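You operate a simulated robot arm through the tools that you are given. There is no shell and no other tool.

The job below is to be done with a simulated robot arm. You get a single attempt, and the scene is never put back.

JOB
The reel has tripped: turn the heater off, move its plug to socket B and press the reel's reset.
Fine: switch A off before the plug moves; switch A on again at the end, so the reel's light shows; B stays off. Where these are worked on the way, their far stop is far enough and under half their travel is too little: switch a.

The check looks at the end state, three seconds after you hand in, the way a careful person would. Anything else that was tipped, shoved, dropped, spilled or broken makes it a failure.

ROBOT AND FRAMES
A 7-joint arm with a three-finger gripper, fixed in place. Base frame: the origin is on the floor under the middle of its stand, x ahead of it, y to its left, z up; the work surface is at about z = 800. Units: mm, degrees, N and s.
It reaches about 1342 mm from its shoulder. Its first joint turns from -166.0 to 166.0 degrees. Payload 2.69 kg.
Tool frame: the origin (TCP) lies between the finger pads and is the grasp point; the fingertips stand 30 mm ahead of it; z points along the fingers, y is the line along which they close. The gripper opens to 128 mm; its body begins 117 mm behind the TCP.
Orientation is that of the tool frame in the base frame, as a unit quaternion [w, x, y, z]. With the fingers straight down and closing along the base's y, the tool's x points along the base's -x, its y along +y and its z along -z.

CONTROLS
- The arm moves only by the tool jog_arm. Its argument "increments" is a list of rows, each an object of numbers (a shift or turn left out is 0, a gripper value left out holds the last): "x", "y", "z": the shift along the tool's x, y, z in units of 200 mm (1.0 is 200 mm); "wx", "wy", "wz": the turn, a rotation vector about the tool's x, y, z in units of 60 degrees (1.0 is 60 degrees). In form: [{"x": .., "y": .., "z": .., "wx": .., "wy": .., "wz": ..}, ...]. A call has 1 to 20 rows; each row is the pose to reach, as a shift and turn from the pose commanded when the call began, along the tool's axes at that moment. "hand" is the opening in per cent of the stroke, from 0 (shut) to 100 (fully open), set as the call begins (left out, the last holds). A call with a number of a shift or a turn outside -1 to 1 is refused whole. Each row takes 0.2 s and may step no farther than 50 mm and 8.6 degrees from the row before; otherwise, or with a gripper value out of range, the whole call is refused. A pose out of reach is approached as far as the arm can. The call stops where the force on the tool passes 90 N (or 10 N more than at its start, if that is more) or the arm is blocked; 0.2 s more then pass. Each finger travels about 127 mm/s and halts on what it meets, pressing with about 39 N; the grip force reading is that of the motor and also rises with nothing between the fingers. The clock runs only during rows and for 0.2 s after the last one: add rows that repeat a pose to give the fingers time. It gives the time, the measured TCP pose, the force on the tool (base axes), the opening and the grip force at its end, in the units of the frame above (readings bear some noise), with the torque about the TCP (base axes, N m) and any sound that the robot's microphone picked up.
- Cameras (640 x 400 px; columns grow to the right, rows downward): "scene" is fixed at [218, -498, 1678.3]; the picture's right is [0.59, -0.81, 0.00], its down [-0.57, -0.42, -0.70] and it looks along [0.57, 0.42, -0.71] (base axes); focal length 290 px, centre (320, 200). "wrist" rides on the gripper at [58, 54, -131] in the tool frame; the picture's right is [-0.68, 0.74, 0.00], its down [-0.62, -0.57, -0.55] and it looks along [-0.40, -0.37, 0.84] (tool axes); focal length 234 px, centre (320, 200). There is no depth. A picture from a camera that has moved, and an enlarged one, comes with that camera's place and axes in the base frame and with its lens.
- grab_frame(camera): a new picture of that camera. The clock stands still meanwhile.
- move_column(by): moves the trunk up (or, below 0, down) by that many mm; the arm rides with it, the base frame stays. It gives what a move gives, with no picture.
- close_up(camera, box): a new picture of the part [left, top, right, bottom] of that camera's present view, enlarged. The clock stands still meanwhile.
- sign_off(): hands the job in; it is judged then, once.

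Places have to be worked out from the pictures, the camera data and where the tool is seen. Open the gripper and draw the arm clear of the work before you hand the job in, unless the task says otherwise.

The tools are called after "Request:" as name(argument=value, ...) on one line, values as JSON. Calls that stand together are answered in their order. jog_arm: Moves the arm, as the interface text tells. Its arguments: {"type":"object","properties":{"increments":{"type":"array","items":{"type":"object","properties":{"x":{"type":"number"},"y":{"type":"number"},"z":{"type":"number"},"wx":{"type":"number"},"wy":{"type":"number"},"wz":{"type":"number"}}}},"hand":{"type":"number"}},"required":["increments"]} The other tools are called the same way: move_column (by) moves the trunk up or down; grab_frame (camera) takes a picture; close_up (camera, box) takes an enlarged picture of a part of a camera's view; sign_off () hands the job in.

At the start:

```text
time_s: 0.0
position: [726.0, 189.0, 1353.1]
ee_rot: [0.0, 0.0, 1.0, 0.001]
wrist_force: [0.7, -0.4, 0.6]
ft_torque: [-0.02, 0.02, 0.02]
width: 127.9
grip_force: 0.2
trunk travel left (down, up): [-150.0, 200.0]
```

scene: 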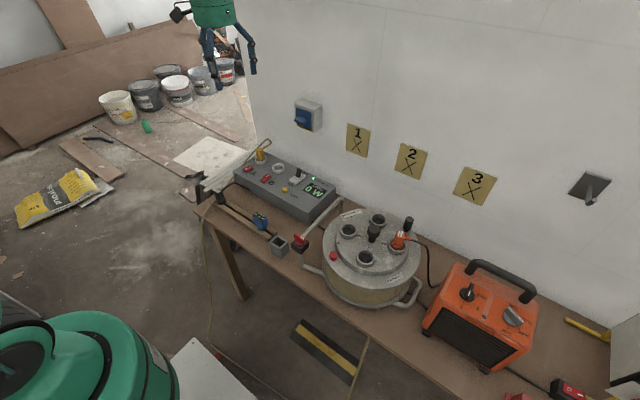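
wrist: 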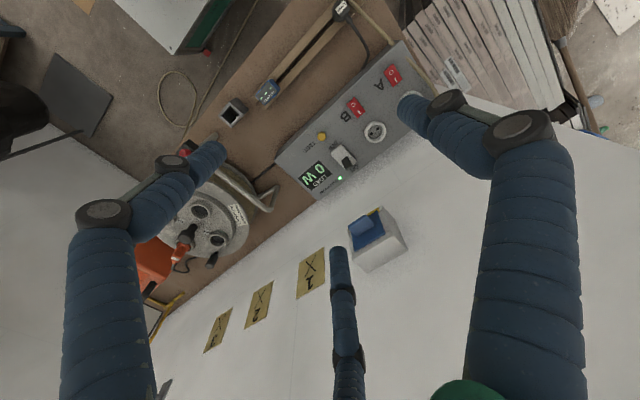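

I start by looking closer at the panel, the reel and the heater in both views before moving anything.

Request:
close_up(camera="scene", box=[180, 120, 360, 270])

Request:
close_up(camera="scene", box=[290, 190, 450, 320])

Request:
close_up(camera="scene", box=[400, 240, 640, 400])

Request:
close_up(camera="wrist", box=[240, 20, 460, 220])

Request:
close_up(camera="wrist", box=[120, 80, 300, 300])

```text
2.67 times, centred on (270, 195) of scene
camera zoom: at [218.0, -498.0, 1678.3], right [0.59, -0.81, 0.0], down [-0.57, -0.42, -0.7], along [0.57, 0.42, -0.71], focal length 773 px, centre (453, 213)
```

zoom: 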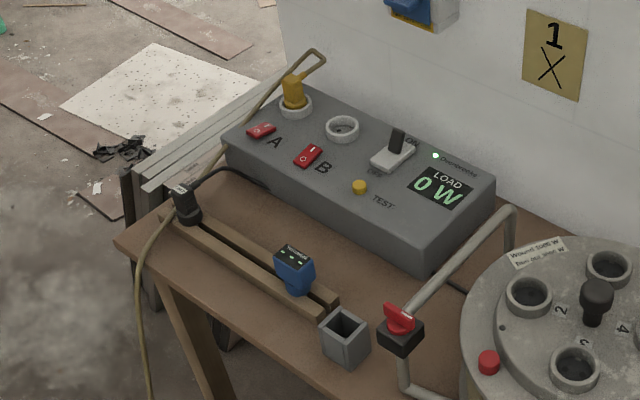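

```text
3.08 times, centred on (370, 255) of scene
camera zoom: at [218.0, -498.0, 1678.3], right [0.59, -0.81, 0.0], down [-0.57, -0.42, -0.7], along [0.57, 0.42, -0.71], focal length 892 px, centre (166, 31)
```

zoom: 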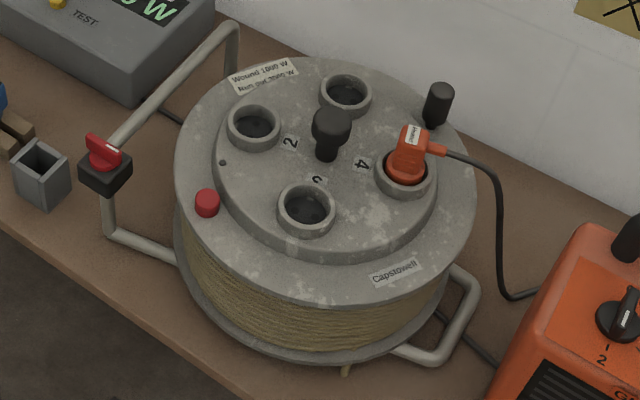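

```text
2.50 times, centred on (520, 320) of scene
camera zoom: at [218.0, -498.0, 1678.3], right [0.59, -0.81, 0.0], down [-0.57, -0.42, -0.7], along [0.57, 0.42, -0.71], focal length 724 px, centre (-180, -100)
```

zoom: 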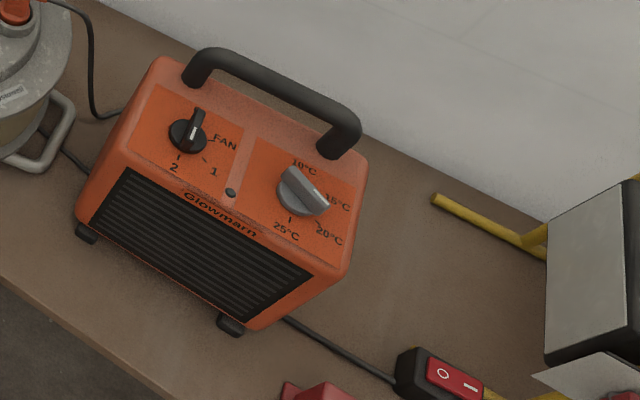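

```text
2.00 times, centred on (350, 120) of wrist
camera zoom: at [666.4, 242.6, 1485.6], right [0.68, 0.74, 0.0], down [0.62, -0.57, 0.55], along [0.4, -0.37, -0.84], focal length 468 px, centre (260, 360)
```

zoom: 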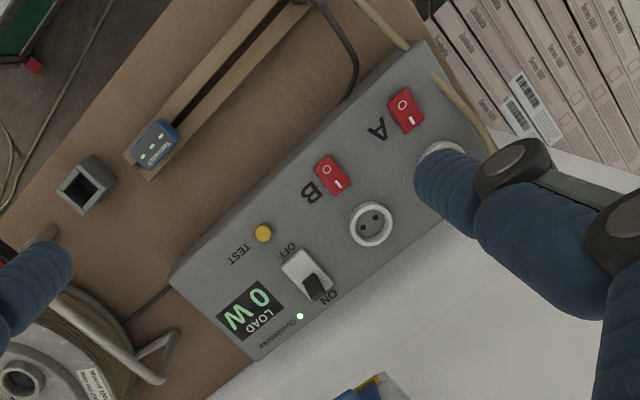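

```text
1.82 times, centred on (210, 190) of wrist
camera zoom: at [666.4, 242.6, 1485.6], right [0.68, 0.74, 0.0], down [0.62, -0.57, 0.55], along [0.4, -0.37, -0.84], focal length 426 px, centre (520, 218)
```

zoom: 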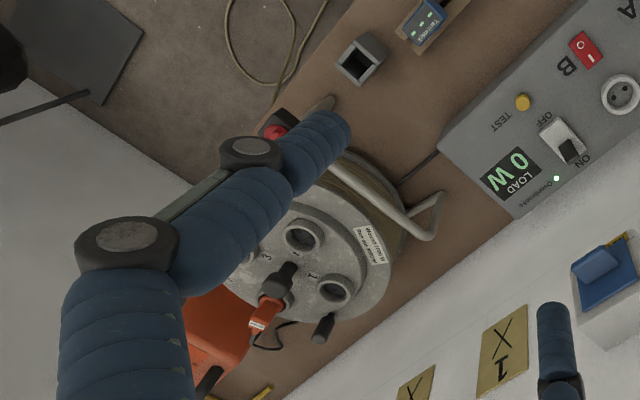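

The board with A/B sockets is roughly at x≈820–930, y≈50–330; the wall is around x≈960. I move down and slightly forward with the hand open to get a better wrist view of it.

Request:
jog_arm(increments=[{"x": -0.05, "y": 0.0, "z": 0.2}, {"x": -0.1, "y": 0.0, "z": 0.42}, {"x": -0.15, "y": 0.0, "z": 0.64}, {"x": -0.2, "y": 0.0, "z": 0.86}, {"x": -0.2, "y": 0.0, "z": 1.0}], hand=100)

```text
time_s: 1.2
position: [765.8, 189.5, 1153.0]
ee_rot: [-0.001, 0.001, 1.0, -0.001]
wrist_force: [0.1, 0.5, -0.1]
ft_torque: [-0.01, 0.08, 0.0]
width: 128.3
grip_force: 0.1
trunk travel left (down, up): [-150.0, 200.0]
```

The arm moved as commanded; now I look from here with both cameras.

Request:
grab_frame(camera="wrist")

Request:
grab_frame(camera="scene")

```text
taken
camera wrist: at [707.8, 242.9, 1284.7], right [0.68, 0.74, 0.0], down [0.62, -0.57, 0.55], along [0.4, -0.37, -0.84], focal length 234 px, centre (320, 200)
```

wrist: 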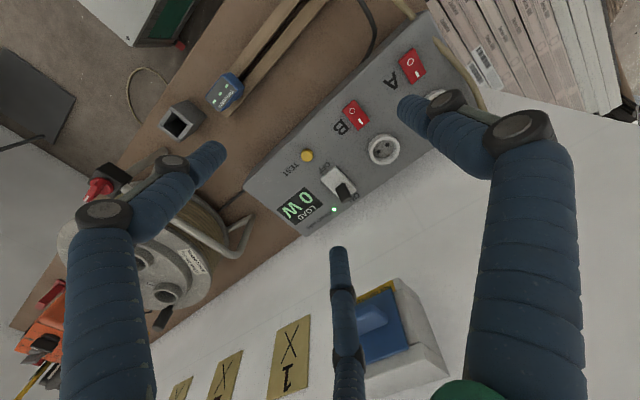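

```text
taken
```

scene: 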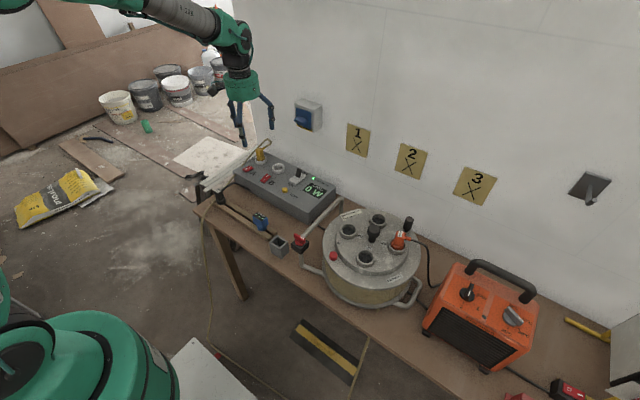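

The panel is in view; I enlarge it to read the rocker states, the holes of socket B, and the reel top.

Request:
close_up(camera="wrist", box=[320, 20, 480, 180])

Request:
close_up(camera="wrist", box=[240, 120, 400, 240])

Request:
close_up(camera="scene", box=[380, 205, 440, 260])

Request:
close_up(camera="scene", box=[440, 260, 550, 345])

Request:
close_up(camera="scene", box=[225, 140, 285, 190])

```text
2.50 times, centred on (400, 100) of wrist
camera zoom: at [707.8, 242.9, 1284.7], right [0.68, 0.74, 0.0], down [0.62, -0.57, 0.55], along [0.4, -0.37, -0.84], focal length 585 px, centre (120, 450)
```

zoom: 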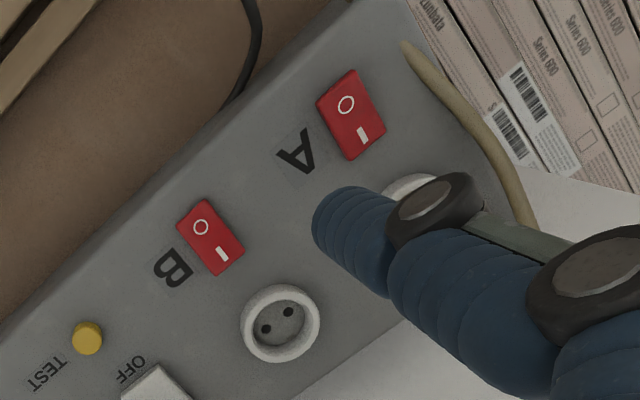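

```text
3.33 times, centred on (320, 180) of wrist
camera zoom: at [707.8, 242.9, 1284.7], right [0.68, 0.74, 0.0], down [0.62, -0.57, 0.55], along [0.4, -0.37, -0.84], focal length 781 px, centre (320, 267)
```

zoom: 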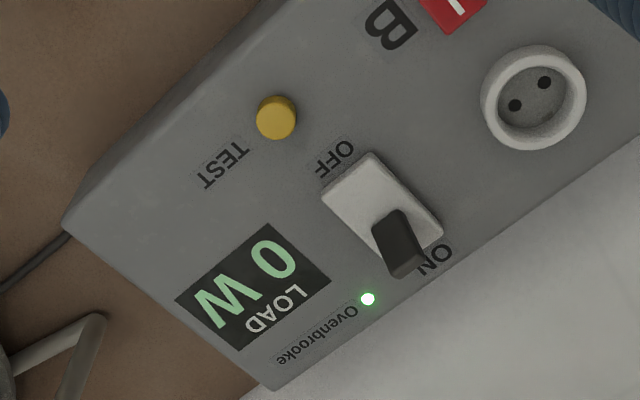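

```text
7.27 times, centred on (410, 232) of scene
camera zoom: at [218.0, -498.0, 1678.3], right [0.59, -0.81, 0.0], down [-0.57, -0.42, -0.7], along [0.57, 0.42, -0.71], focal length 2107 px, centre (-334, -36)
```

zoom: 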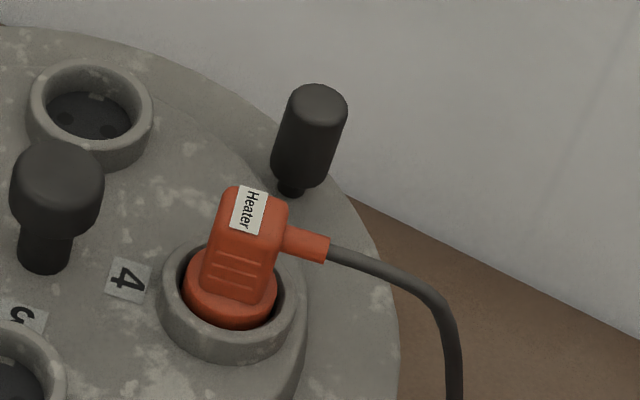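

```text
4.71 times, centred on (495, 302) of scene
camera zoom: at [218.0, -498.0, 1678.3], right [0.59, -0.81, 0.0], down [-0.57, -0.42, -0.7], along [0.57, 0.42, -0.71], focal length 1364 px, centre (-504, -282)
```

zoom: 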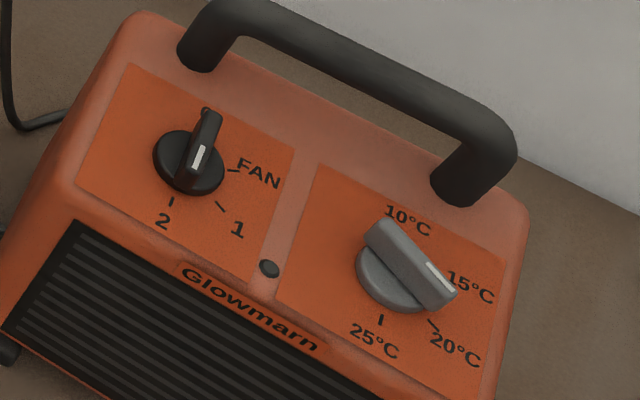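

```text
8.00 times, centred on (255, 165) of scene
camera zoom: at [218.0, -498.0, 1678.3], right [0.59, -0.81, 0.0], down [-0.57, -0.42, -0.7], along [0.57, 0.42, -0.71], focal length 2318 px, centre (840, 480)
```

zoom: 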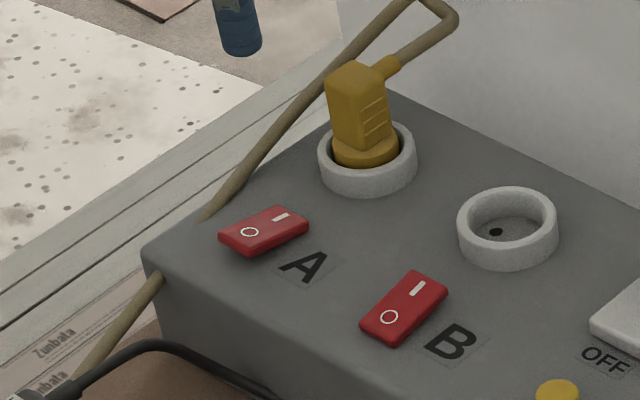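

Rocker A sits near (x≈830,y≈290), socket B near (899,223) with its holes in line along base y. Before working I close the hand in free air to see how the three fingers meet.

Request:
jog_arm(increments=[{"x": 0}, {"x": 0}, {"x": 0}, {"x": 0}, {"x": 0}], hand=0)

Request:
grab_frame(camera="wrist")

Request:
close_up(camera="scene", box=[190, 40, 310, 150])

```text
time_s: 2.4
position: [767.2, 188.9, 1154.2]
ee_rot: [0.0, -0.001, 1.0, 0.0]
wrist_force: [-0.5, 0.9, 0.1]
ft_torque: [0.02, 0.01, -0.01]
width: 1.9
grip_force: 31.5
trunk travel left (down, up): [-150.0, 200.0]
```

```text
taken
camera wrist: at [707.1, 242.9, 1285.4], right [0.68, 0.74, 0.0], down [0.62, -0.57, 0.55], along [0.4, -0.37, -0.84], focal length 234 px, centre (320, 200)
```

wrist: 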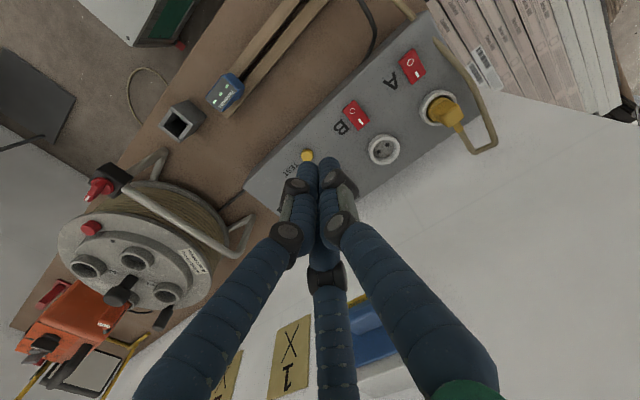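

```text
3.64 times, centred on (250, 95) of scene
camera zoom: at [218.0, -498.0, 1678.3], right [0.59, -0.81, 0.0], down [-0.57, -0.42, -0.7], along [0.57, 0.42, -0.71], focal length 1054 px, centre (574, 582)
```

zoom: 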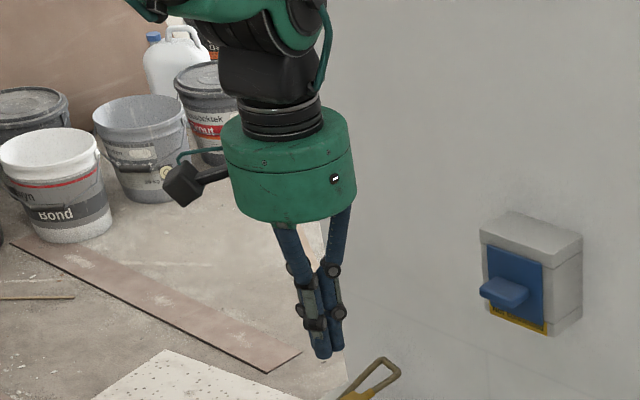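

Closed, the tips form a compact cluster about 30 mm across around the tool axis. Now I travel high toward the heater (around x≈750, y≈-650) to read its knob.

Request:
jog_arm(increments=[{"y": -0.2, "z": -0.1}, {"y": -0.4, "z": -0.2}, {"y": -0.6, "z": -0.3}, {"y": -0.8, "z": -0.4}, {"y": -1.0, "z": -0.5}], hand=100)

Request:
jog_arm(increments=[{"y": -0.2}, {"y": -0.4}, {"y": -0.6}, {"y": -0.8}, {"y": -1.0}])

Request:
grab_frame(camera="wrist")

```text
time_s: 3.6
position: [766.2, -10.4, 1255.4]
ee_rot: [0.0, 0.0, 1.0, 0.0]
wrist_force: [-0.1, 0.7, -0.2]
ft_torque: [0.0, -0.03, -0.01]
width: 128.0
grip_force: 0.1
trunk travel left (down, up): [-150.0, 200.0]
```

```text
time_s: 4.8
position: [764.2, -211.5, 1253.0]
ee_rot: [0.0, 0.0, 1.0, 0.001]
wrist_force: [-1.3, -0.2, -0.3]
ft_torque: [0.02, 0.03, -0.02]
width: 128.0
grip_force: 0.0
trunk travel left (down, up): [-150.0, 200.0]
```

```text
taken
camera wrist: at [706.1, -157.7, 1385.0], right [0.68, 0.74, 0.0], down [0.62, -0.57, 0.55], along [0.4, -0.37, -0.84], focal length 234 px, centre (320, 200)
```

wrist: 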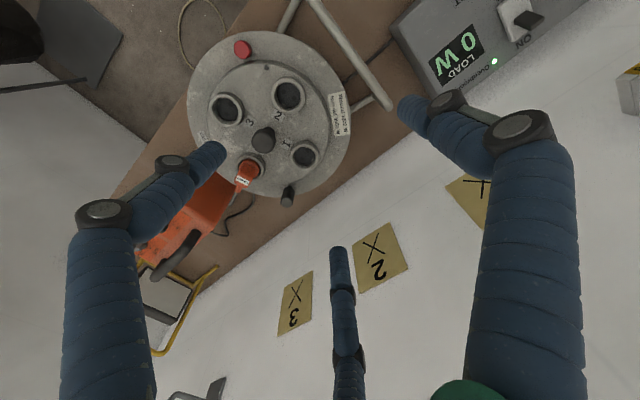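

Good view of the reel top: red button on the rim, four sockets, orange plug in no. 4. I enlarge it now, since I am here.

Request:
close_up(camera="wrist", box=[180, 20, 360, 220])

Request:
close_up(camera="wrist", box=[220, 120, 320, 215])

Request:
jog_arm(increments=[{"y": -0.2}, {"y": -0.4}, {"y": -0.6}, {"y": -0.8}, {"y": -1.0}])

Request:
jog_arm(increments=[{"y": -0.2, "x": 0.08}, {"y": -0.4, "x": 0.16}, {"y": -0.6, "x": 0.24}, {"y": -0.8, "x": 0.32}])

Request:
grab_frame(camera="wrist")

```text
2.00 times, centred on (270, 120) of wrist
camera zoom: at [706.1, -157.7, 1385.0], right [0.68, 0.74, 0.0], down [0.62, -0.57, 0.55], along [0.4, -0.37, -0.84], focal length 468 px, centre (420, 360)
```

zoom: 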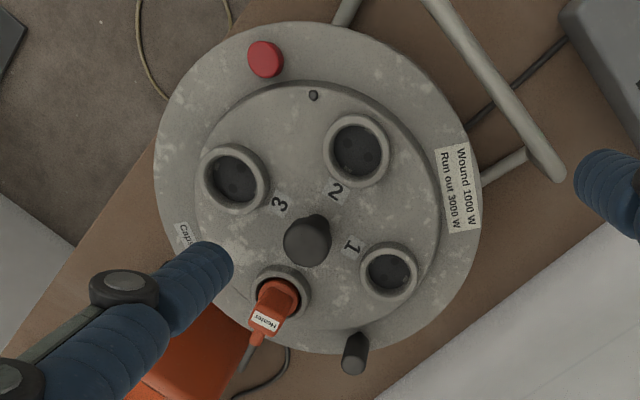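

```text
4.21 times, centred on (270, 168) of wrist
camera zoom: at [706.1, -157.7, 1385.0], right [0.68, 0.74, 0.0], down [0.62, -0.57, 0.55], along [0.4, -0.37, -0.84], focal length 986 px, centre (530, 337)
```

zoom: 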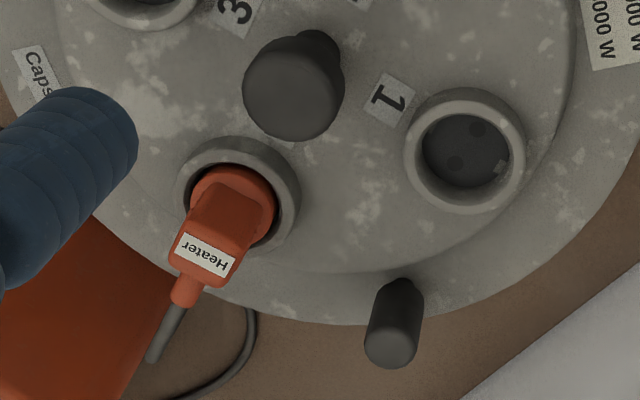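

```text
time_s: 6.0
position: [766.2, -410.7, 1253.5]
ee_rot: [0.0, 0.0, 1.0, -0.001]
wrist_force: [-0.1, -0.5, 0.4]
ft_torque: [0.03, -0.05, 0.03]
width: 128.1
grip_force: 0.0
trunk travel left (down, up): [-150.0, 200.0]
```

```text
time_s: 7.0
position: [701.6, -571.9, 1255.0]
ee_rot: [0.0, -0.001, 1.0, 0.0]
wrist_force: [0.0, -0.1, -0.4]
ft_torque: [-0.03, 0.02, -0.01]
width: 128.0
grip_force: 0.0
trunk travel left (down, up): [-150.0, 200.0]
```

```text
taken
camera wrist: at [642.6, -517.3, 1385.3], right [0.68, 0.74, 0.0], down [0.62, -0.57, 0.55], along [0.4, -0.37, -0.84], focal length 234 px, centre (320, 200)
```

wrist: 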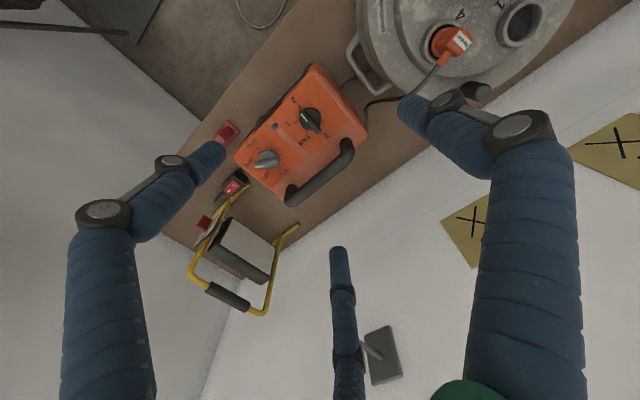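

The heater is right below; enlarging it to read the mode knob.

Request:
close_up(camera="wrist", box=[235, 60, 375, 210])

Request:
close_up(camera="wrist", box=[275, 85, 355, 155])

Request:
close_up(camera="wrist", box=[350, 0, 510, 120])

```text
2.67 times, centred on (305, 135) of wrist
camera zoom: at [642.6, -517.3, 1385.3], right [0.68, 0.74, 0.0], down [0.62, -0.57, 0.55], along [0.4, -0.37, -0.84], focal length 624 px, centre (360, 373)
```

zoom: 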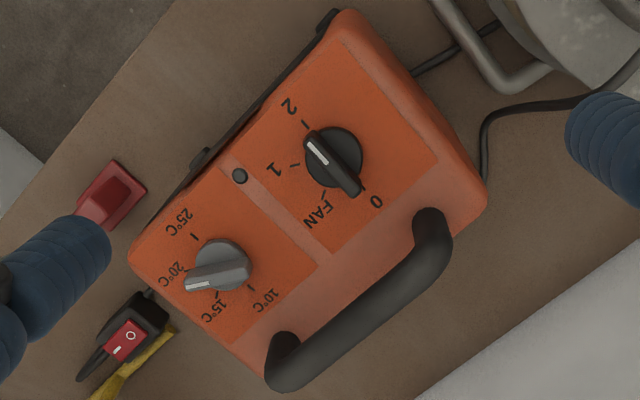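

```text
5.71 times, centred on (315, 120) of wrist
camera zoom: at [642.6, -517.3, 1385.3], right [0.68, 0.74, 0.0], down [0.62, -0.57, 0.55], along [0.4, -0.37, -0.84], focal length 1338 px, centre (349, 657)
```

zoom: 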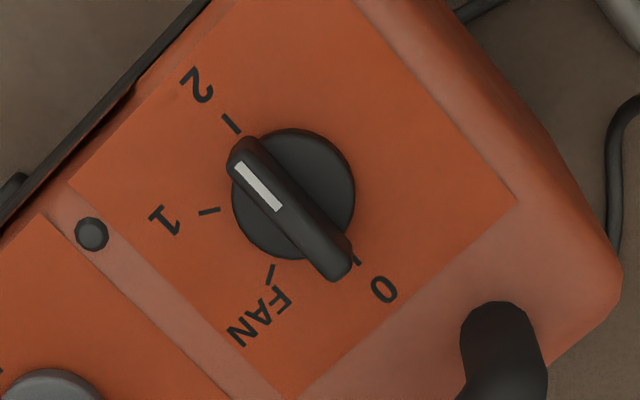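

```text
3.33 times, centred on (430, 60) of wrist
camera zoom: at [642.6, -517.3, 1385.3], right [0.68, 0.74, 0.0], down [0.62, -0.57, 0.55], along [0.4, -0.37, -0.84], focal length 781 px, centre (-47, 667)
```

zoom: 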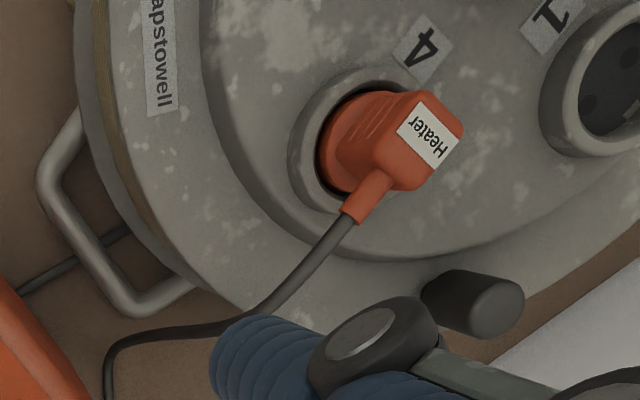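

The white mark shows the mode knob at "2"; "0" lies 180° counter-clockwise (seen from above). Knob is at about (698,-589), top z≈1033. I test the wrist range here by turning clockwise 90° first, so the tool's y line lies along the knob bar.

Request:
jog_arm(increments=[{"wz": 0.14, "y": -0.02}, {"wz": 0.28, "y": -0.04}, {"wz": 0.42, "y": -0.06}, {"wz": 0.56, "y": -0.08}, {"wz": 0.7, "y": -0.085}, {"wz": 0.84, "y": -0.085}, {"wz": 0.98, "y": -0.085}])

Request:
jog_arm(increments=[{"wz": 0.13}, {"wz": 0.26}, {"wz": 0.39}, {"wz": 0.52}])

Request:
grab_frame(camera="wrist")

Request:
grab_frame(camera="scene")

```text
time_s: 8.6
position: [702.3, -587.5, 1253.9]
ee_rot: [0.0, 0.491, 0.871, -0.001]
wrist_force: [-0.6, 0.7, 0.9]
ft_torque: [0.0, -0.03, 0.0]
width: 128.1
grip_force: 0.1
trunk travel left (down, up): [-150.0, 200.0]
```

```text
time_s: 9.6
position: [700.9, -586.7, 1254.6]
ee_rot: [0.0, 0.708, 0.706, 0.0]
wrist_force: [0.1, 0.2, 0.3]
ft_torque: [0.0, 0.01, -0.03]
width: 128.0
grip_force: 0.0
trunk travel left (down, up): [-150.0, 200.0]
```

```text
taken
camera wrist: at [754.3, -529.9, 1385.7], right [0.73, -0.68, 0.0], down [-0.57, -0.61, 0.55], along [-0.37, -0.4, -0.84], focal length 234 px, centre (320, 200)
```

wrist: 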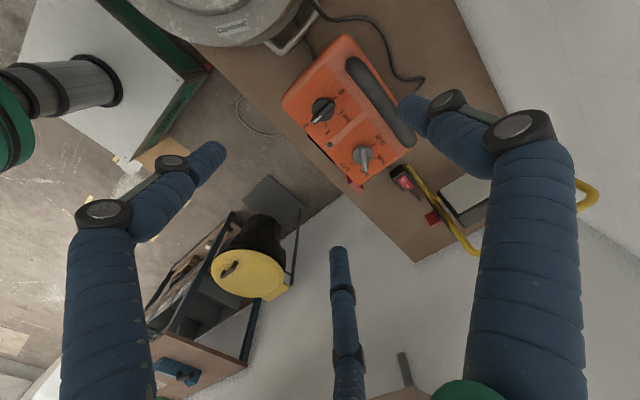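

```text
taken
```

scene: 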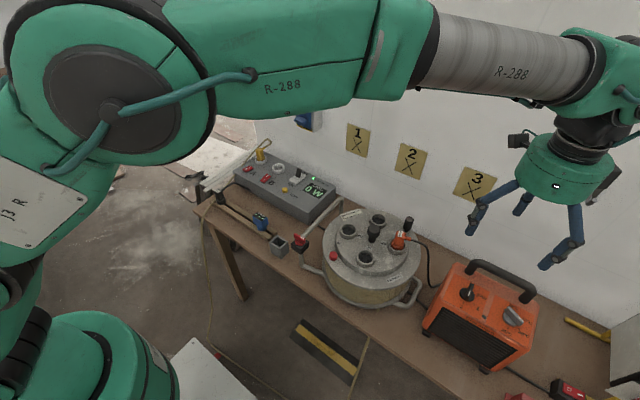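

Rotation was reached exactly. I enlarge the knob from this second viewpoint to fix its place and height.

Request:
close_up(camera="wrist", box=[280, 70, 380, 145])

Request:
close_up(camera="wrist", box=[270, 20, 430, 200])

```text
5.33 times, centred on (330, 108) of wrist
camera zoom: at [754.3, -529.9, 1385.7], right [0.73, -0.68, 0.0], down [-0.57, -0.61, 0.55], along [-0.37, -0.4, -0.84], focal length 1249 px, centre (267, 693)
```

zoom: 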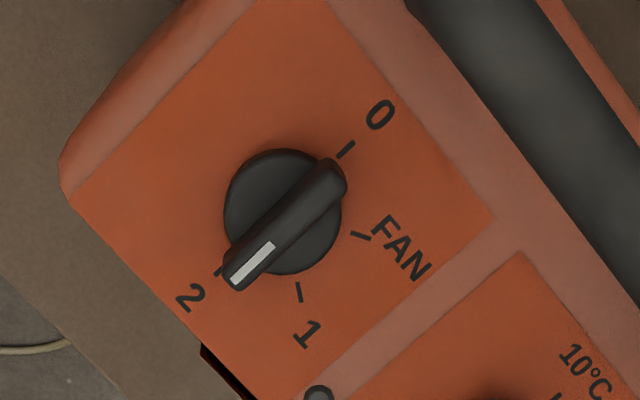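

```text
2.22 times, centred on (350, 110) of wrist
camera zoom: at [754.3, -529.9, 1385.7], right [0.73, -0.68, 0.0], down [-0.57, -0.61, 0.55], along [-0.37, -0.4, -0.84], focal length 520 px, centre (253, 400)
```

zoom: 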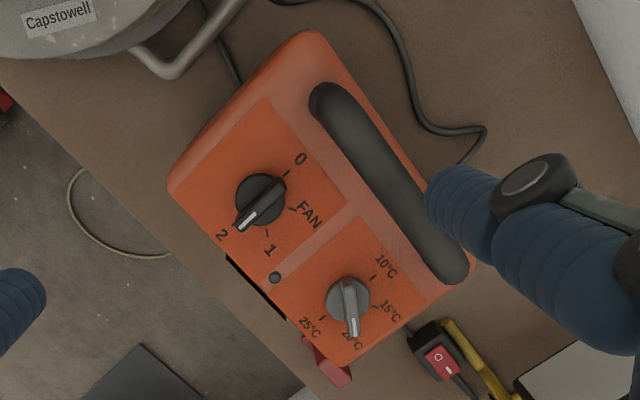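

Both views agree on the knob at about (703,-594), top roughly z 1010–1030. I lower to z≈1134 over it and look again.

Request:
jog_arm(increments=[{"x": -0.02, "y": 0.01, "z": 0.2}, {"x": -0.035, "y": 0.0115, "z": 0.4}, {"x": -0.035, "y": 0.0115, "z": 0.6}])

Request:
grab_frame(camera="wrist")

Request:
close_up(camera="scene", box=[430, 180, 600, 350])

```text
time_s: 10.4
position: [703.8, -594.0, 1133.6]
ee_rot: [-0.001, 0.707, 0.707, 0.0]
wrist_force: [0.2, -0.4, 0.7]
ft_torque: [-0.02, 0.0, 0.0]
width: 127.8
grip_force: 0.0
trunk travel left (down, up): [-150.0, 200.0]
```

```text
taken
camera wrist: at [756.5, -536.8, 1265.1], right [0.74, -0.68, 0.0], down [-0.57, -0.62, 0.55], along [-0.37, -0.4, -0.84], focal length 234 px, centre (320, 200)
```

wrist: 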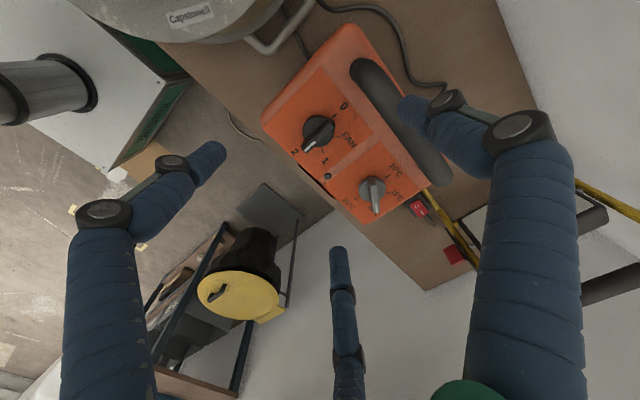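

```text
2.35 times, centred on (515, 265) of scene
camera zoom: at [218.0, -498.0, 1678.3], right [0.59, -0.81, 0.0], down [-0.57, -0.42, -0.7], along [0.57, 0.42, -0.71], focal length 682 px, centre (-139, 47)
```

zoom: 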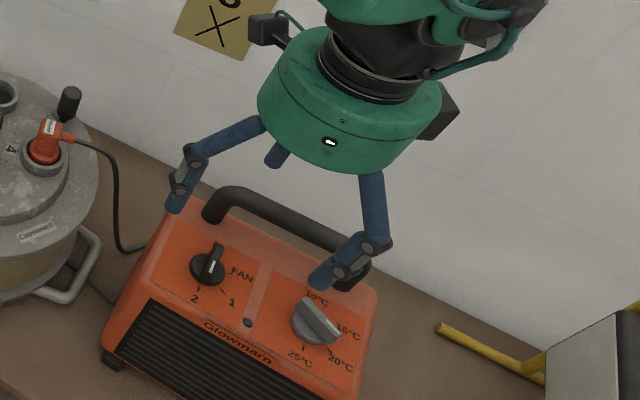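

Request:
close_up(camera="wrist", box=[270, 90, 370, 165])

```text
5.33 times, centred on (320, 128) of wrist
camera zoom: at [756.5, -536.8, 1265.1], right [0.74, -0.68, 0.0], down [-0.57, -0.62, 0.55], along [-0.37, -0.4, -0.84], focal length 1249 px, centre (320, 587)
```

zoom: 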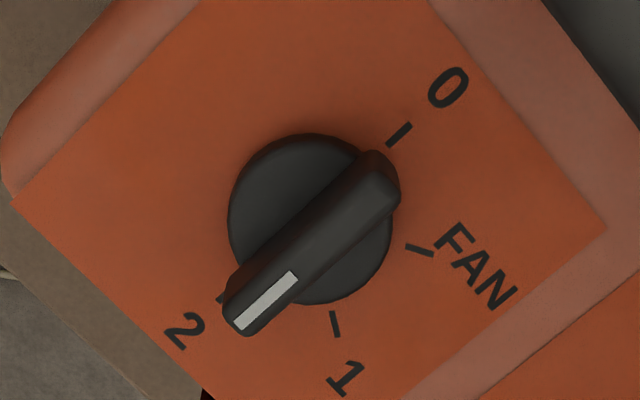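

Combining the views the knob sits at about (703.5,-590.5) with its top near z 1026. I half-close the hand so the fingers clear the heater's handle, and lower to z≈1075 for a check.

Request:
jog_arm(increments=[{"x": 0.0175}, {"x": 0.0175}, {"x": 0.0175}, {"x": 0.0175, "z": 0.1}, {"x": 0.0175, "z": 0.2}, {"x": 0.0175, "z": 0.29}], hand=50)

Request:
grab_frame(camera="wrist")

Request:
close_up(camera="scene", box=[430, 220, 560, 340])

```text
time_s: 11.8
position: [703.6, -592.0, 1075.6]
ee_rot: [0.0, 0.707, 0.707, 0.0]
wrist_force: [-0.4, -0.6, 0.9]
ft_torque: [-0.02, -0.02, 0.0]
width: 64.1
grip_force: 0.0
trunk travel left (down, up): [-150.0, 200.0]
```

```text
taken
camera wrist: at [756.5, -533.2, 1207.6], right [0.74, -0.68, 0.0], down [-0.57, -0.62, 0.55], along [-0.37, -0.4, -0.84], focal length 234 px, centre (320, 200)
```

wrist: 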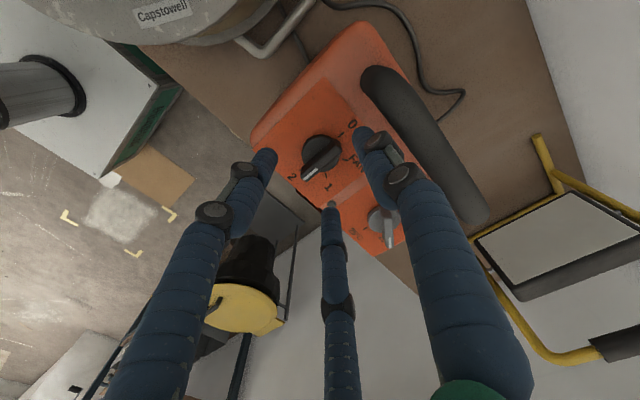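

```text
3.33 times, centred on (495, 280) of scene
camera zoom: at [218.0, -498.0, 1678.3], right [0.59, -0.81, 0.0], down [-0.57, -0.42, -0.7], along [0.57, 0.42, -0.71], focal length 966 px, centre (-263, -67)
```

zoom: 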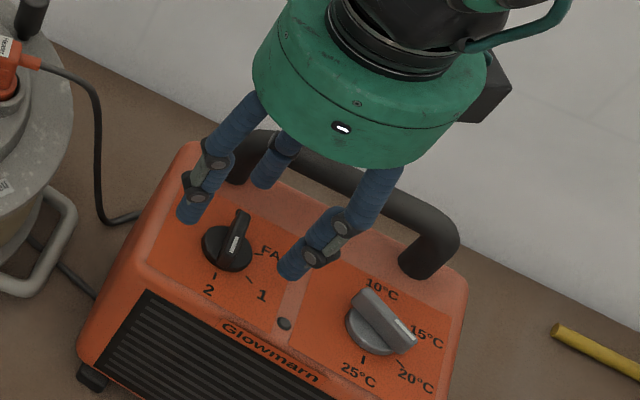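

Request:
close_up(camera="wrist", box=[260, 115, 380, 215])

```text
4.00 times, centred on (320, 165) of wrist
camera zoom: at [756.5, -533.2, 1207.6], right [0.74, -0.68, 0.0], down [-0.57, -0.62, 0.55], along [-0.37, -0.4, -0.84], focal length 937 px, centre (320, 340)
```

zoom: 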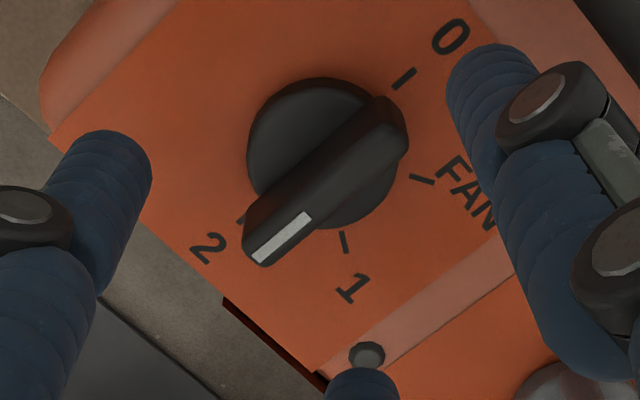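

Axis check gives knob top z≈1027, well centred under the tool. For a balanced grip I want the single finger flat on the bar's side, so I turn another 90° clockwise (ending the later 180° CCW turn at the known original orientation).

Request:
jog_arm(increments=[{"wz": 0.14}, {"wz": 0.28}, {"wz": 0.42}, {"wz": 0.56}, {"wz": 0.7}, {"wz": 0.84}, {"wz": 0.98}])

Request:
jog_arm(increments=[{"wz": 0.13}, {"wz": 0.26}, {"wz": 0.39}, {"wz": 0.52}])

Request:
grab_frame(camera="wrist")

Request:
close_up(camera="wrist", box=[260, 115, 380, 215])

```text
time_s: 13.4
position: [703.6, -591.0, 1076.5]
ee_rot: [0.0, 0.963, 0.268, 0.0]
wrist_force: [0.2, 0.2, 0.0]
ft_torque: [0.0, 0.03, -0.03]
width: 64.0
grip_force: 0.1
trunk travel left (down, up): [-150.0, 200.0]
```

```text
time_s: 14.4
position: [703.2, -591.0, 1076.0]
ee_rot: [0.0, 1.0, -0.001, 0.0]
wrist_force: [0.3, -0.3, 0.8]
ft_torque: [-0.01, -0.03, 0.03]
width: 64.1
grip_force: 0.1
trunk travel left (down, up): [-150.0, 200.0]
```

```text
taken
camera wrist: at [761.0, -645.6, 1207.6], right [-0.68, -0.73, 0.0], down [-0.61, 0.57, 0.55], along [-0.4, 0.37, -0.84], focal length 234 px, centre (320, 200)
```

wrist: 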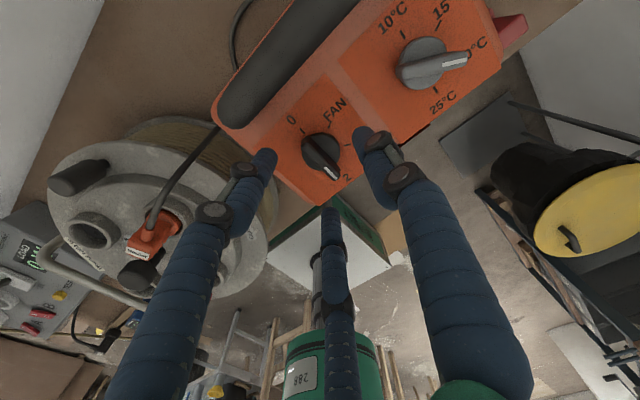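

```text
4.00 times, centred on (320, 165) of wrist
camera zoom: at [761.0, -645.6, 1207.6], right [-0.68, -0.73, 0.0], down [-0.61, 0.57, 0.55], along [-0.4, 0.37, -0.84], focal length 937 px, centre (320, 340)
```

zoom: 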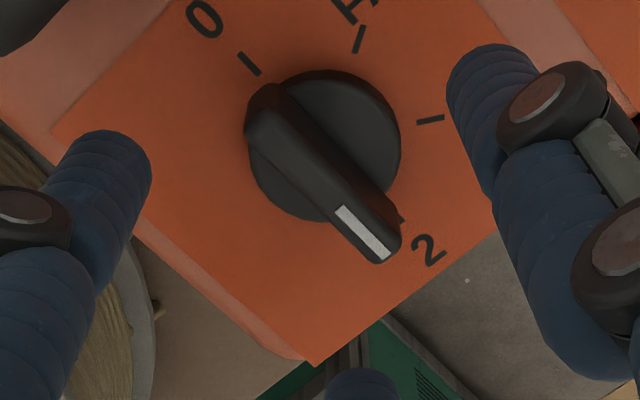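

Wrist range is fine, and the bar lies across the tool's y as wanted, centred. I lower 33 mm so the fingertips straddle the bar.

Request:
jog_arm(increments=[{"z": 0.06}, {"z": 0.11}, {"z": 0.15}, {"z": 0.165}])

Request:
close_up(camera="wrist", box=[240, 115, 400, 235])

Request:
close_up(camera="scene", box=[430, 220, 560, 340])

```text
time_s: 15.4
position: [703.5, -590.9, 1043.4]
ee_rot: [0.0, 1.0, 0.0, 0.0]
wrist_force: [0.0, 0.7, 0.3]
ft_torque: [0.0, -0.02, 0.03]
width: 64.0
grip_force: 0.0
trunk travel left (down, up): [-150.0, 200.0]
```

```text
3.33 times, centred on (320, 175) of wrist
camera zoom: at [761.2, -645.7, 1174.6], right [-0.68, -0.74, 0.0], down [-0.62, 0.57, 0.55], along [-0.4, 0.37, -0.84], focal length 781 px, centre (320, 283)
```

zoom: 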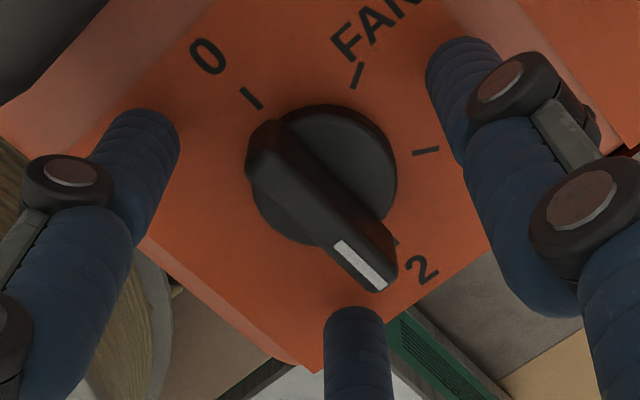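

```text
3.33 times, centred on (495, 280) of scene
camera zoom: at [218.0, -498.0, 1678.3], right [0.59, -0.81, 0.0], down [-0.57, -0.42, -0.7], along [0.57, 0.42, -0.71], focal length 966 px, centre (-263, -67)
```

zoom: 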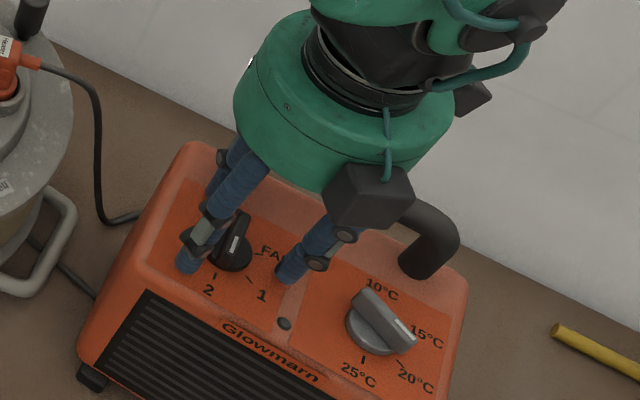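

The fingertips surround the bar just above the plate. I close the hand on it and watch forces.

Request:
jog_arm(increments=[{"x": 0}, {"x": 0}, {"x": 0}, {"x": 0}], hand=0)

Request:
close_up(camera="wrist", box=[240, 115, 400, 235])

```text
time_s: 16.4
position: [702.7, -590.9, 1043.8]
ee_rot: [0.001, 1.0, 0.0, 0.0]
wrist_force: [-5.9, 6.7, 0.3]
ft_torque: [0.35, 0.74, 0.04]
width: 16.2
grip_force: 38.9
trunk travel left (down, up): [-150.0, 200.0]
```

```text
3.33 times, centred on (320, 175) of wrist
camera zoom: at [760.7, -645.2, 1174.7], right [-0.68, -0.74, 0.0], down [-0.62, 0.57, 0.55], along [-0.4, 0.37, -0.84], focal length 781 px, centre (320, 283)
```

zoom: 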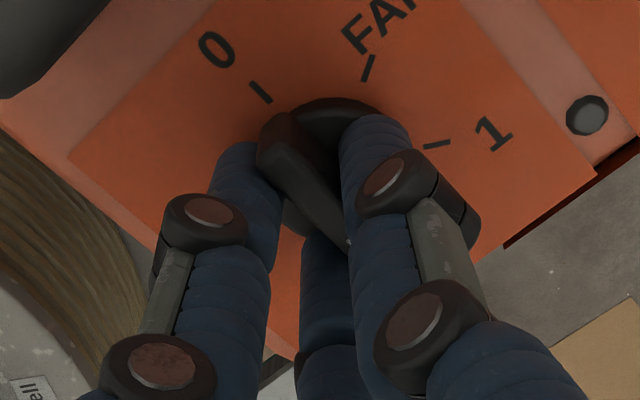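

Gripped at 16 mm with small side force. I turn counter-clockwise 59° first, toward "1", watching the forces.

Request:
jog_arm(increments=[{"wz": -0.14}, {"wz": -0.28}, {"wz": -0.42}, {"wz": -0.56}, {"wz": -0.7}, {"wz": -0.84}, {"wz": -0.98}])

Request:
close_up(camera="wrist", box=[240, 115, 400, 235])

Request:
close_up(camera="scene", box=[430, 220, 560, 340])

```text
time_s: 18.0
position: [702.5, -591.3, 1043.2]
ee_rot: [0.0, 0.871, 0.492, 0.0]
wrist_force: [-7.6, 11.6, 5.2]
ft_torque: [0.62, 0.39, 0.0]
width: 16.2
grip_force: 39.4
trunk travel left (down, up): [-150.0, 200.0]
```

```text
3.33 times, centred on (320, 175) of wrist
camera zoom: at [778.5, -569.0, 1175.3], right [0.28, -0.96, 0.0], down [-0.8, -0.23, 0.55], along [-0.53, -0.15, -0.84], focal length 781 px, centre (320, 283)
```

zoom: 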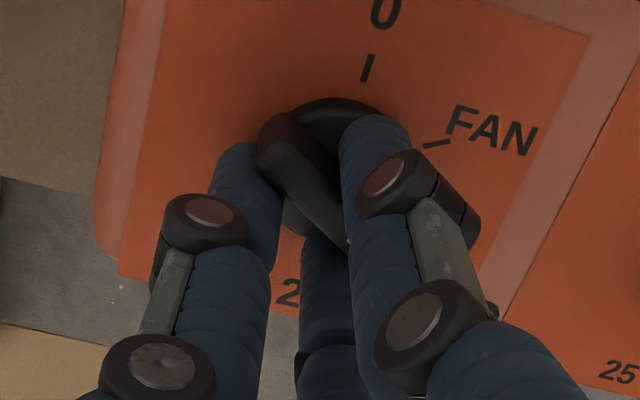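

```text
3.33 times, centred on (495, 280) of scene
camera zoom: at [218.0, -498.0, 1678.3], right [0.59, -0.81, 0.0], down [-0.57, -0.42, -0.7], along [0.57, 0.42, -0.71], focal length 966 px, centre (-263, -67)
```

zoom: 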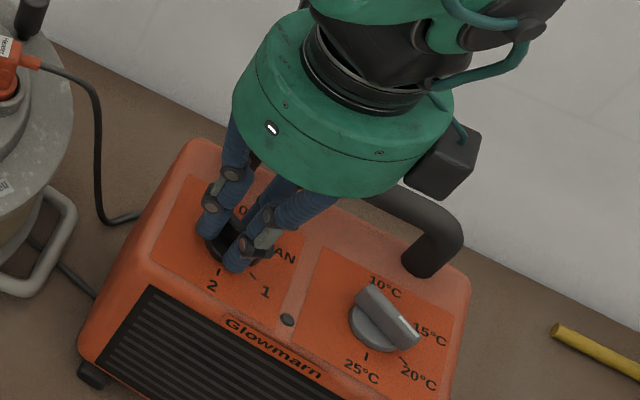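

The knob followed the grip; the heater crept only ~3 mm when the fingers seated. I continue another 59°.

Request:
jog_arm(increments=[{"wz": -0.14}, {"wz": -0.28}, {"wz": -0.42}, {"wz": -0.56}, {"wz": -0.7}, {"wz": -0.84}, {"wz": -0.98}])

Request:
close_up(camera="wrist", box=[240, 115, 400, 235])

```text
time_s: 19.6
position: [703.7, -592.6, 1043.1]
ee_rot: [0.0, 0.517, 0.856, -0.001]
wrist_force: [-6.4, -2.8, 0.3]
ft_torque: [0.58, 0.76, 0.01]
width: 16.4
grip_force: 39.1
trunk travel left (down, up): [-150.0, 200.0]
```

```text
3.33 times, centred on (320, 175) of wrist
camera zoom: at [722.9, -515.8, 1174.4], right [0.97, -0.26, 0.0], down [-0.21, -0.81, 0.55], along [-0.14, -0.53, -0.84], focal length 781 px, centre (320, 283)
```

zoom: 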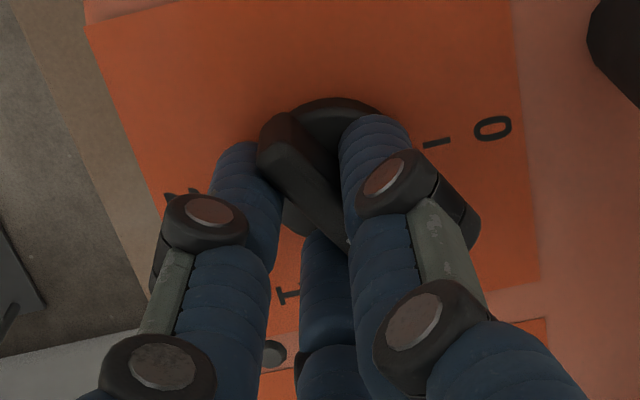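

Now about 118° done and pointing near FAN. I turn another 60° toward "0".

Request:
jog_arm(increments=[{"wz": -0.14}, {"wz": -0.28}, {"wz": -0.42}, {"wz": -0.56}, {"wz": -0.7}, {"wz": -0.84}, {"wz": -0.98}, {"wz": -1.0}])

Request:
close_up(camera="wrist", box=[240, 115, 400, 235])

Request:
close_up(camera="scene", box=[430, 220, 560, 340])

```text
time_s: 21.4
position: [703.8, -592.0, 1042.2]
ee_rot: [0.0, 0.02, 1.0, 0.001]
wrist_force: [-1.4, -3.8, -0.2]
ft_torque: [0.07, 0.28, -0.12]
width: 16.5
grip_force: 39.3
trunk travel left (down, up): [-150.0, 200.0]
```

```text
3.33 times, centred on (320, 175) of wrist
camera zoom: at [647.2, -536.1, 1173.8], right [0.71, 0.71, 0.0], down [0.59, -0.59, 0.55], along [0.39, -0.39, -0.84], focal length 781 px, centre (320, 283)
```

zoom: 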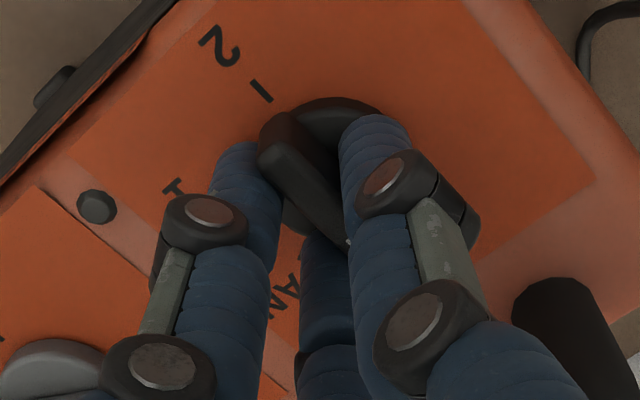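

```text
3.33 times, centred on (495, 280) of scene
camera zoom: at [218.0, -498.0, 1678.3], right [0.59, -0.81, 0.0], down [-0.57, -0.42, -0.7], along [0.57, 0.42, -0.71], focal length 966 px, centre (-263, -67)
```

zoom: 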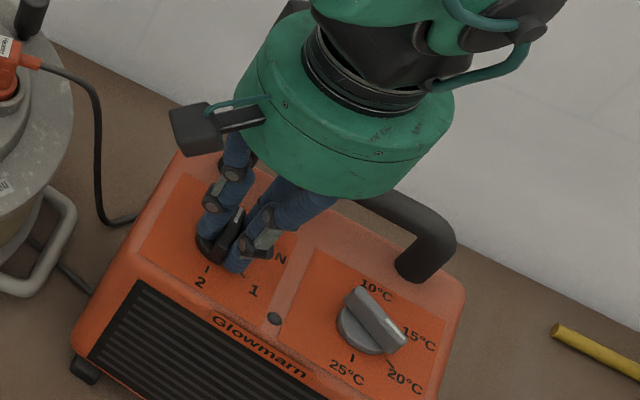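

The bar now lies with its far end at the "2" tick, so the pointer is at "0". Before letting go I compare the heater's place with my first close-ups.

Request:
close_up(camera="scene", box=[440, 260, 550, 345])

Request:
close_up(camera="scene", box=[400, 240, 640, 400])

```text
4.71 times, centred on (495, 302) of scene
camera zoom: at [218.0, -498.0, 1678.3], right [0.59, -0.81, 0.0], down [-0.57, -0.42, -0.7], along [0.57, 0.42, -0.71], focal length 1364 px, centre (-504, -282)
```

zoom: 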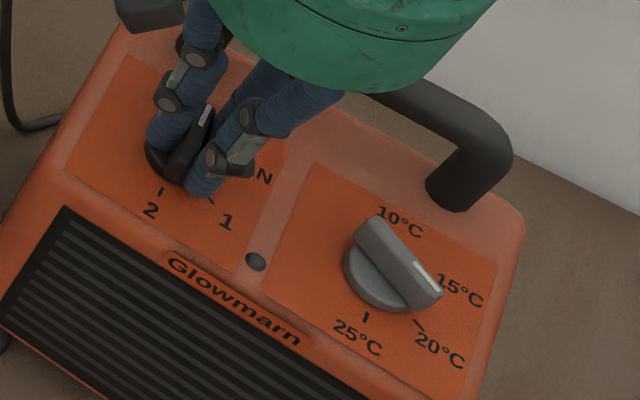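

```text
2.50 times, centred on (520, 320) of scene
camera zoom: at [218.0, -498.0, 1678.3], right [0.59, -0.81, 0.0], down [-0.57, -0.42, -0.7], along [0.57, 0.42, -0.71], focal length 724 px, centre (-180, -100)
```

zoom: 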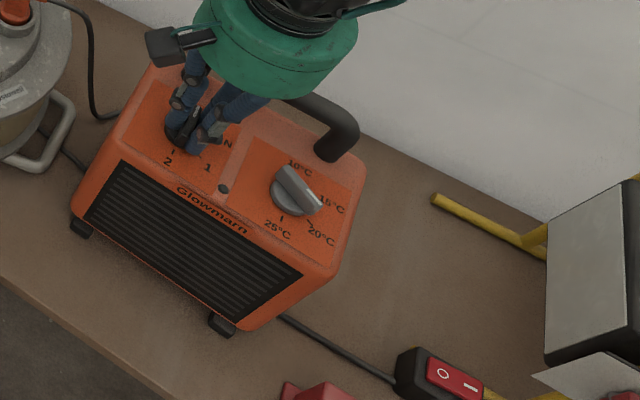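

The heater crept about 6 mm and ~4° while the knob was turned. While still gripping, I ease it back by about (-2,-6.5) mm with a slight CCW turn.

Request:
jog_arm(increments=[{"x": 0.003, "y": -0.01, "wz": -0.01}, {"x": 0.006, "y": -0.02, "wz": -0.02}, {"x": 0.01, "y": -0.0325, "wz": -0.04}, {"x": 0.01, "y": -0.0325, "wz": -0.04}])

Request:
close_up(camera="scene", box=[440, 260, 550, 345])

Request:
close_up(camera="scene", box=[400, 240, 640, 400])

```text
time_s: 22.4
position: [700.6, -597.0, 1044.1]
ee_rot: [-0.001, 0.0, 1.0, 0.0]
wrist_force: [-8.9, 12.0, 2.5]
ft_torque: [1.04, 1.08, -0.24]
width: 16.2
grip_force: 39.0
trunk travel left (down, up): [-150.0, 200.0]
```

```text
4.71 times, centred on (495, 302) of scene
camera zoom: at [218.0, -498.0, 1678.3], right [0.59, -0.81, 0.0], down [-0.57, -0.42, -0.7], along [0.57, 0.42, -0.71], focal length 1364 px, centre (-504, -282)
```

zoom: 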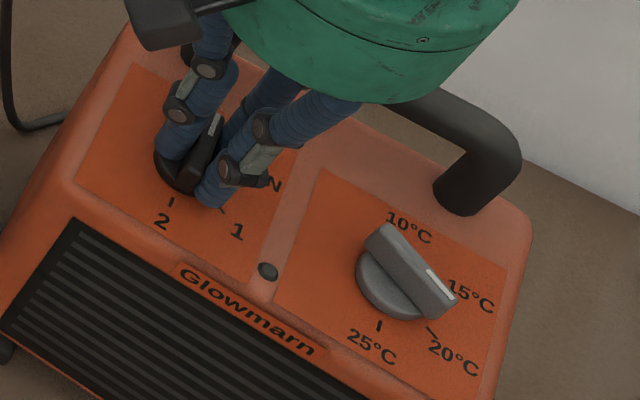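

```text
2.50 times, centred on (520, 320) of scene
camera zoom: at [218.0, -498.0, 1678.3], right [0.59, -0.81, 0.0], down [-0.57, -0.42, -0.7], along [0.57, 0.42, -0.71], focal length 724 px, centre (-180, -100)
```

zoom: 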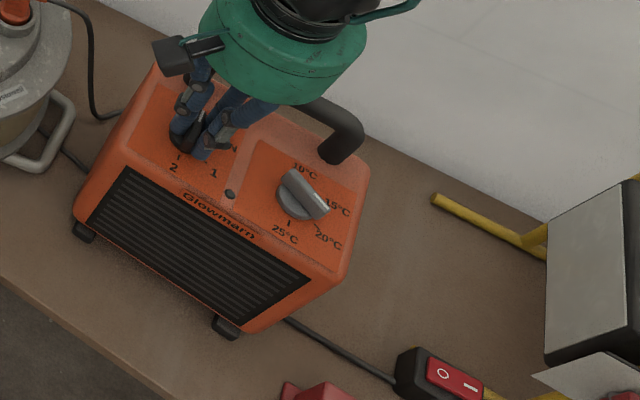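

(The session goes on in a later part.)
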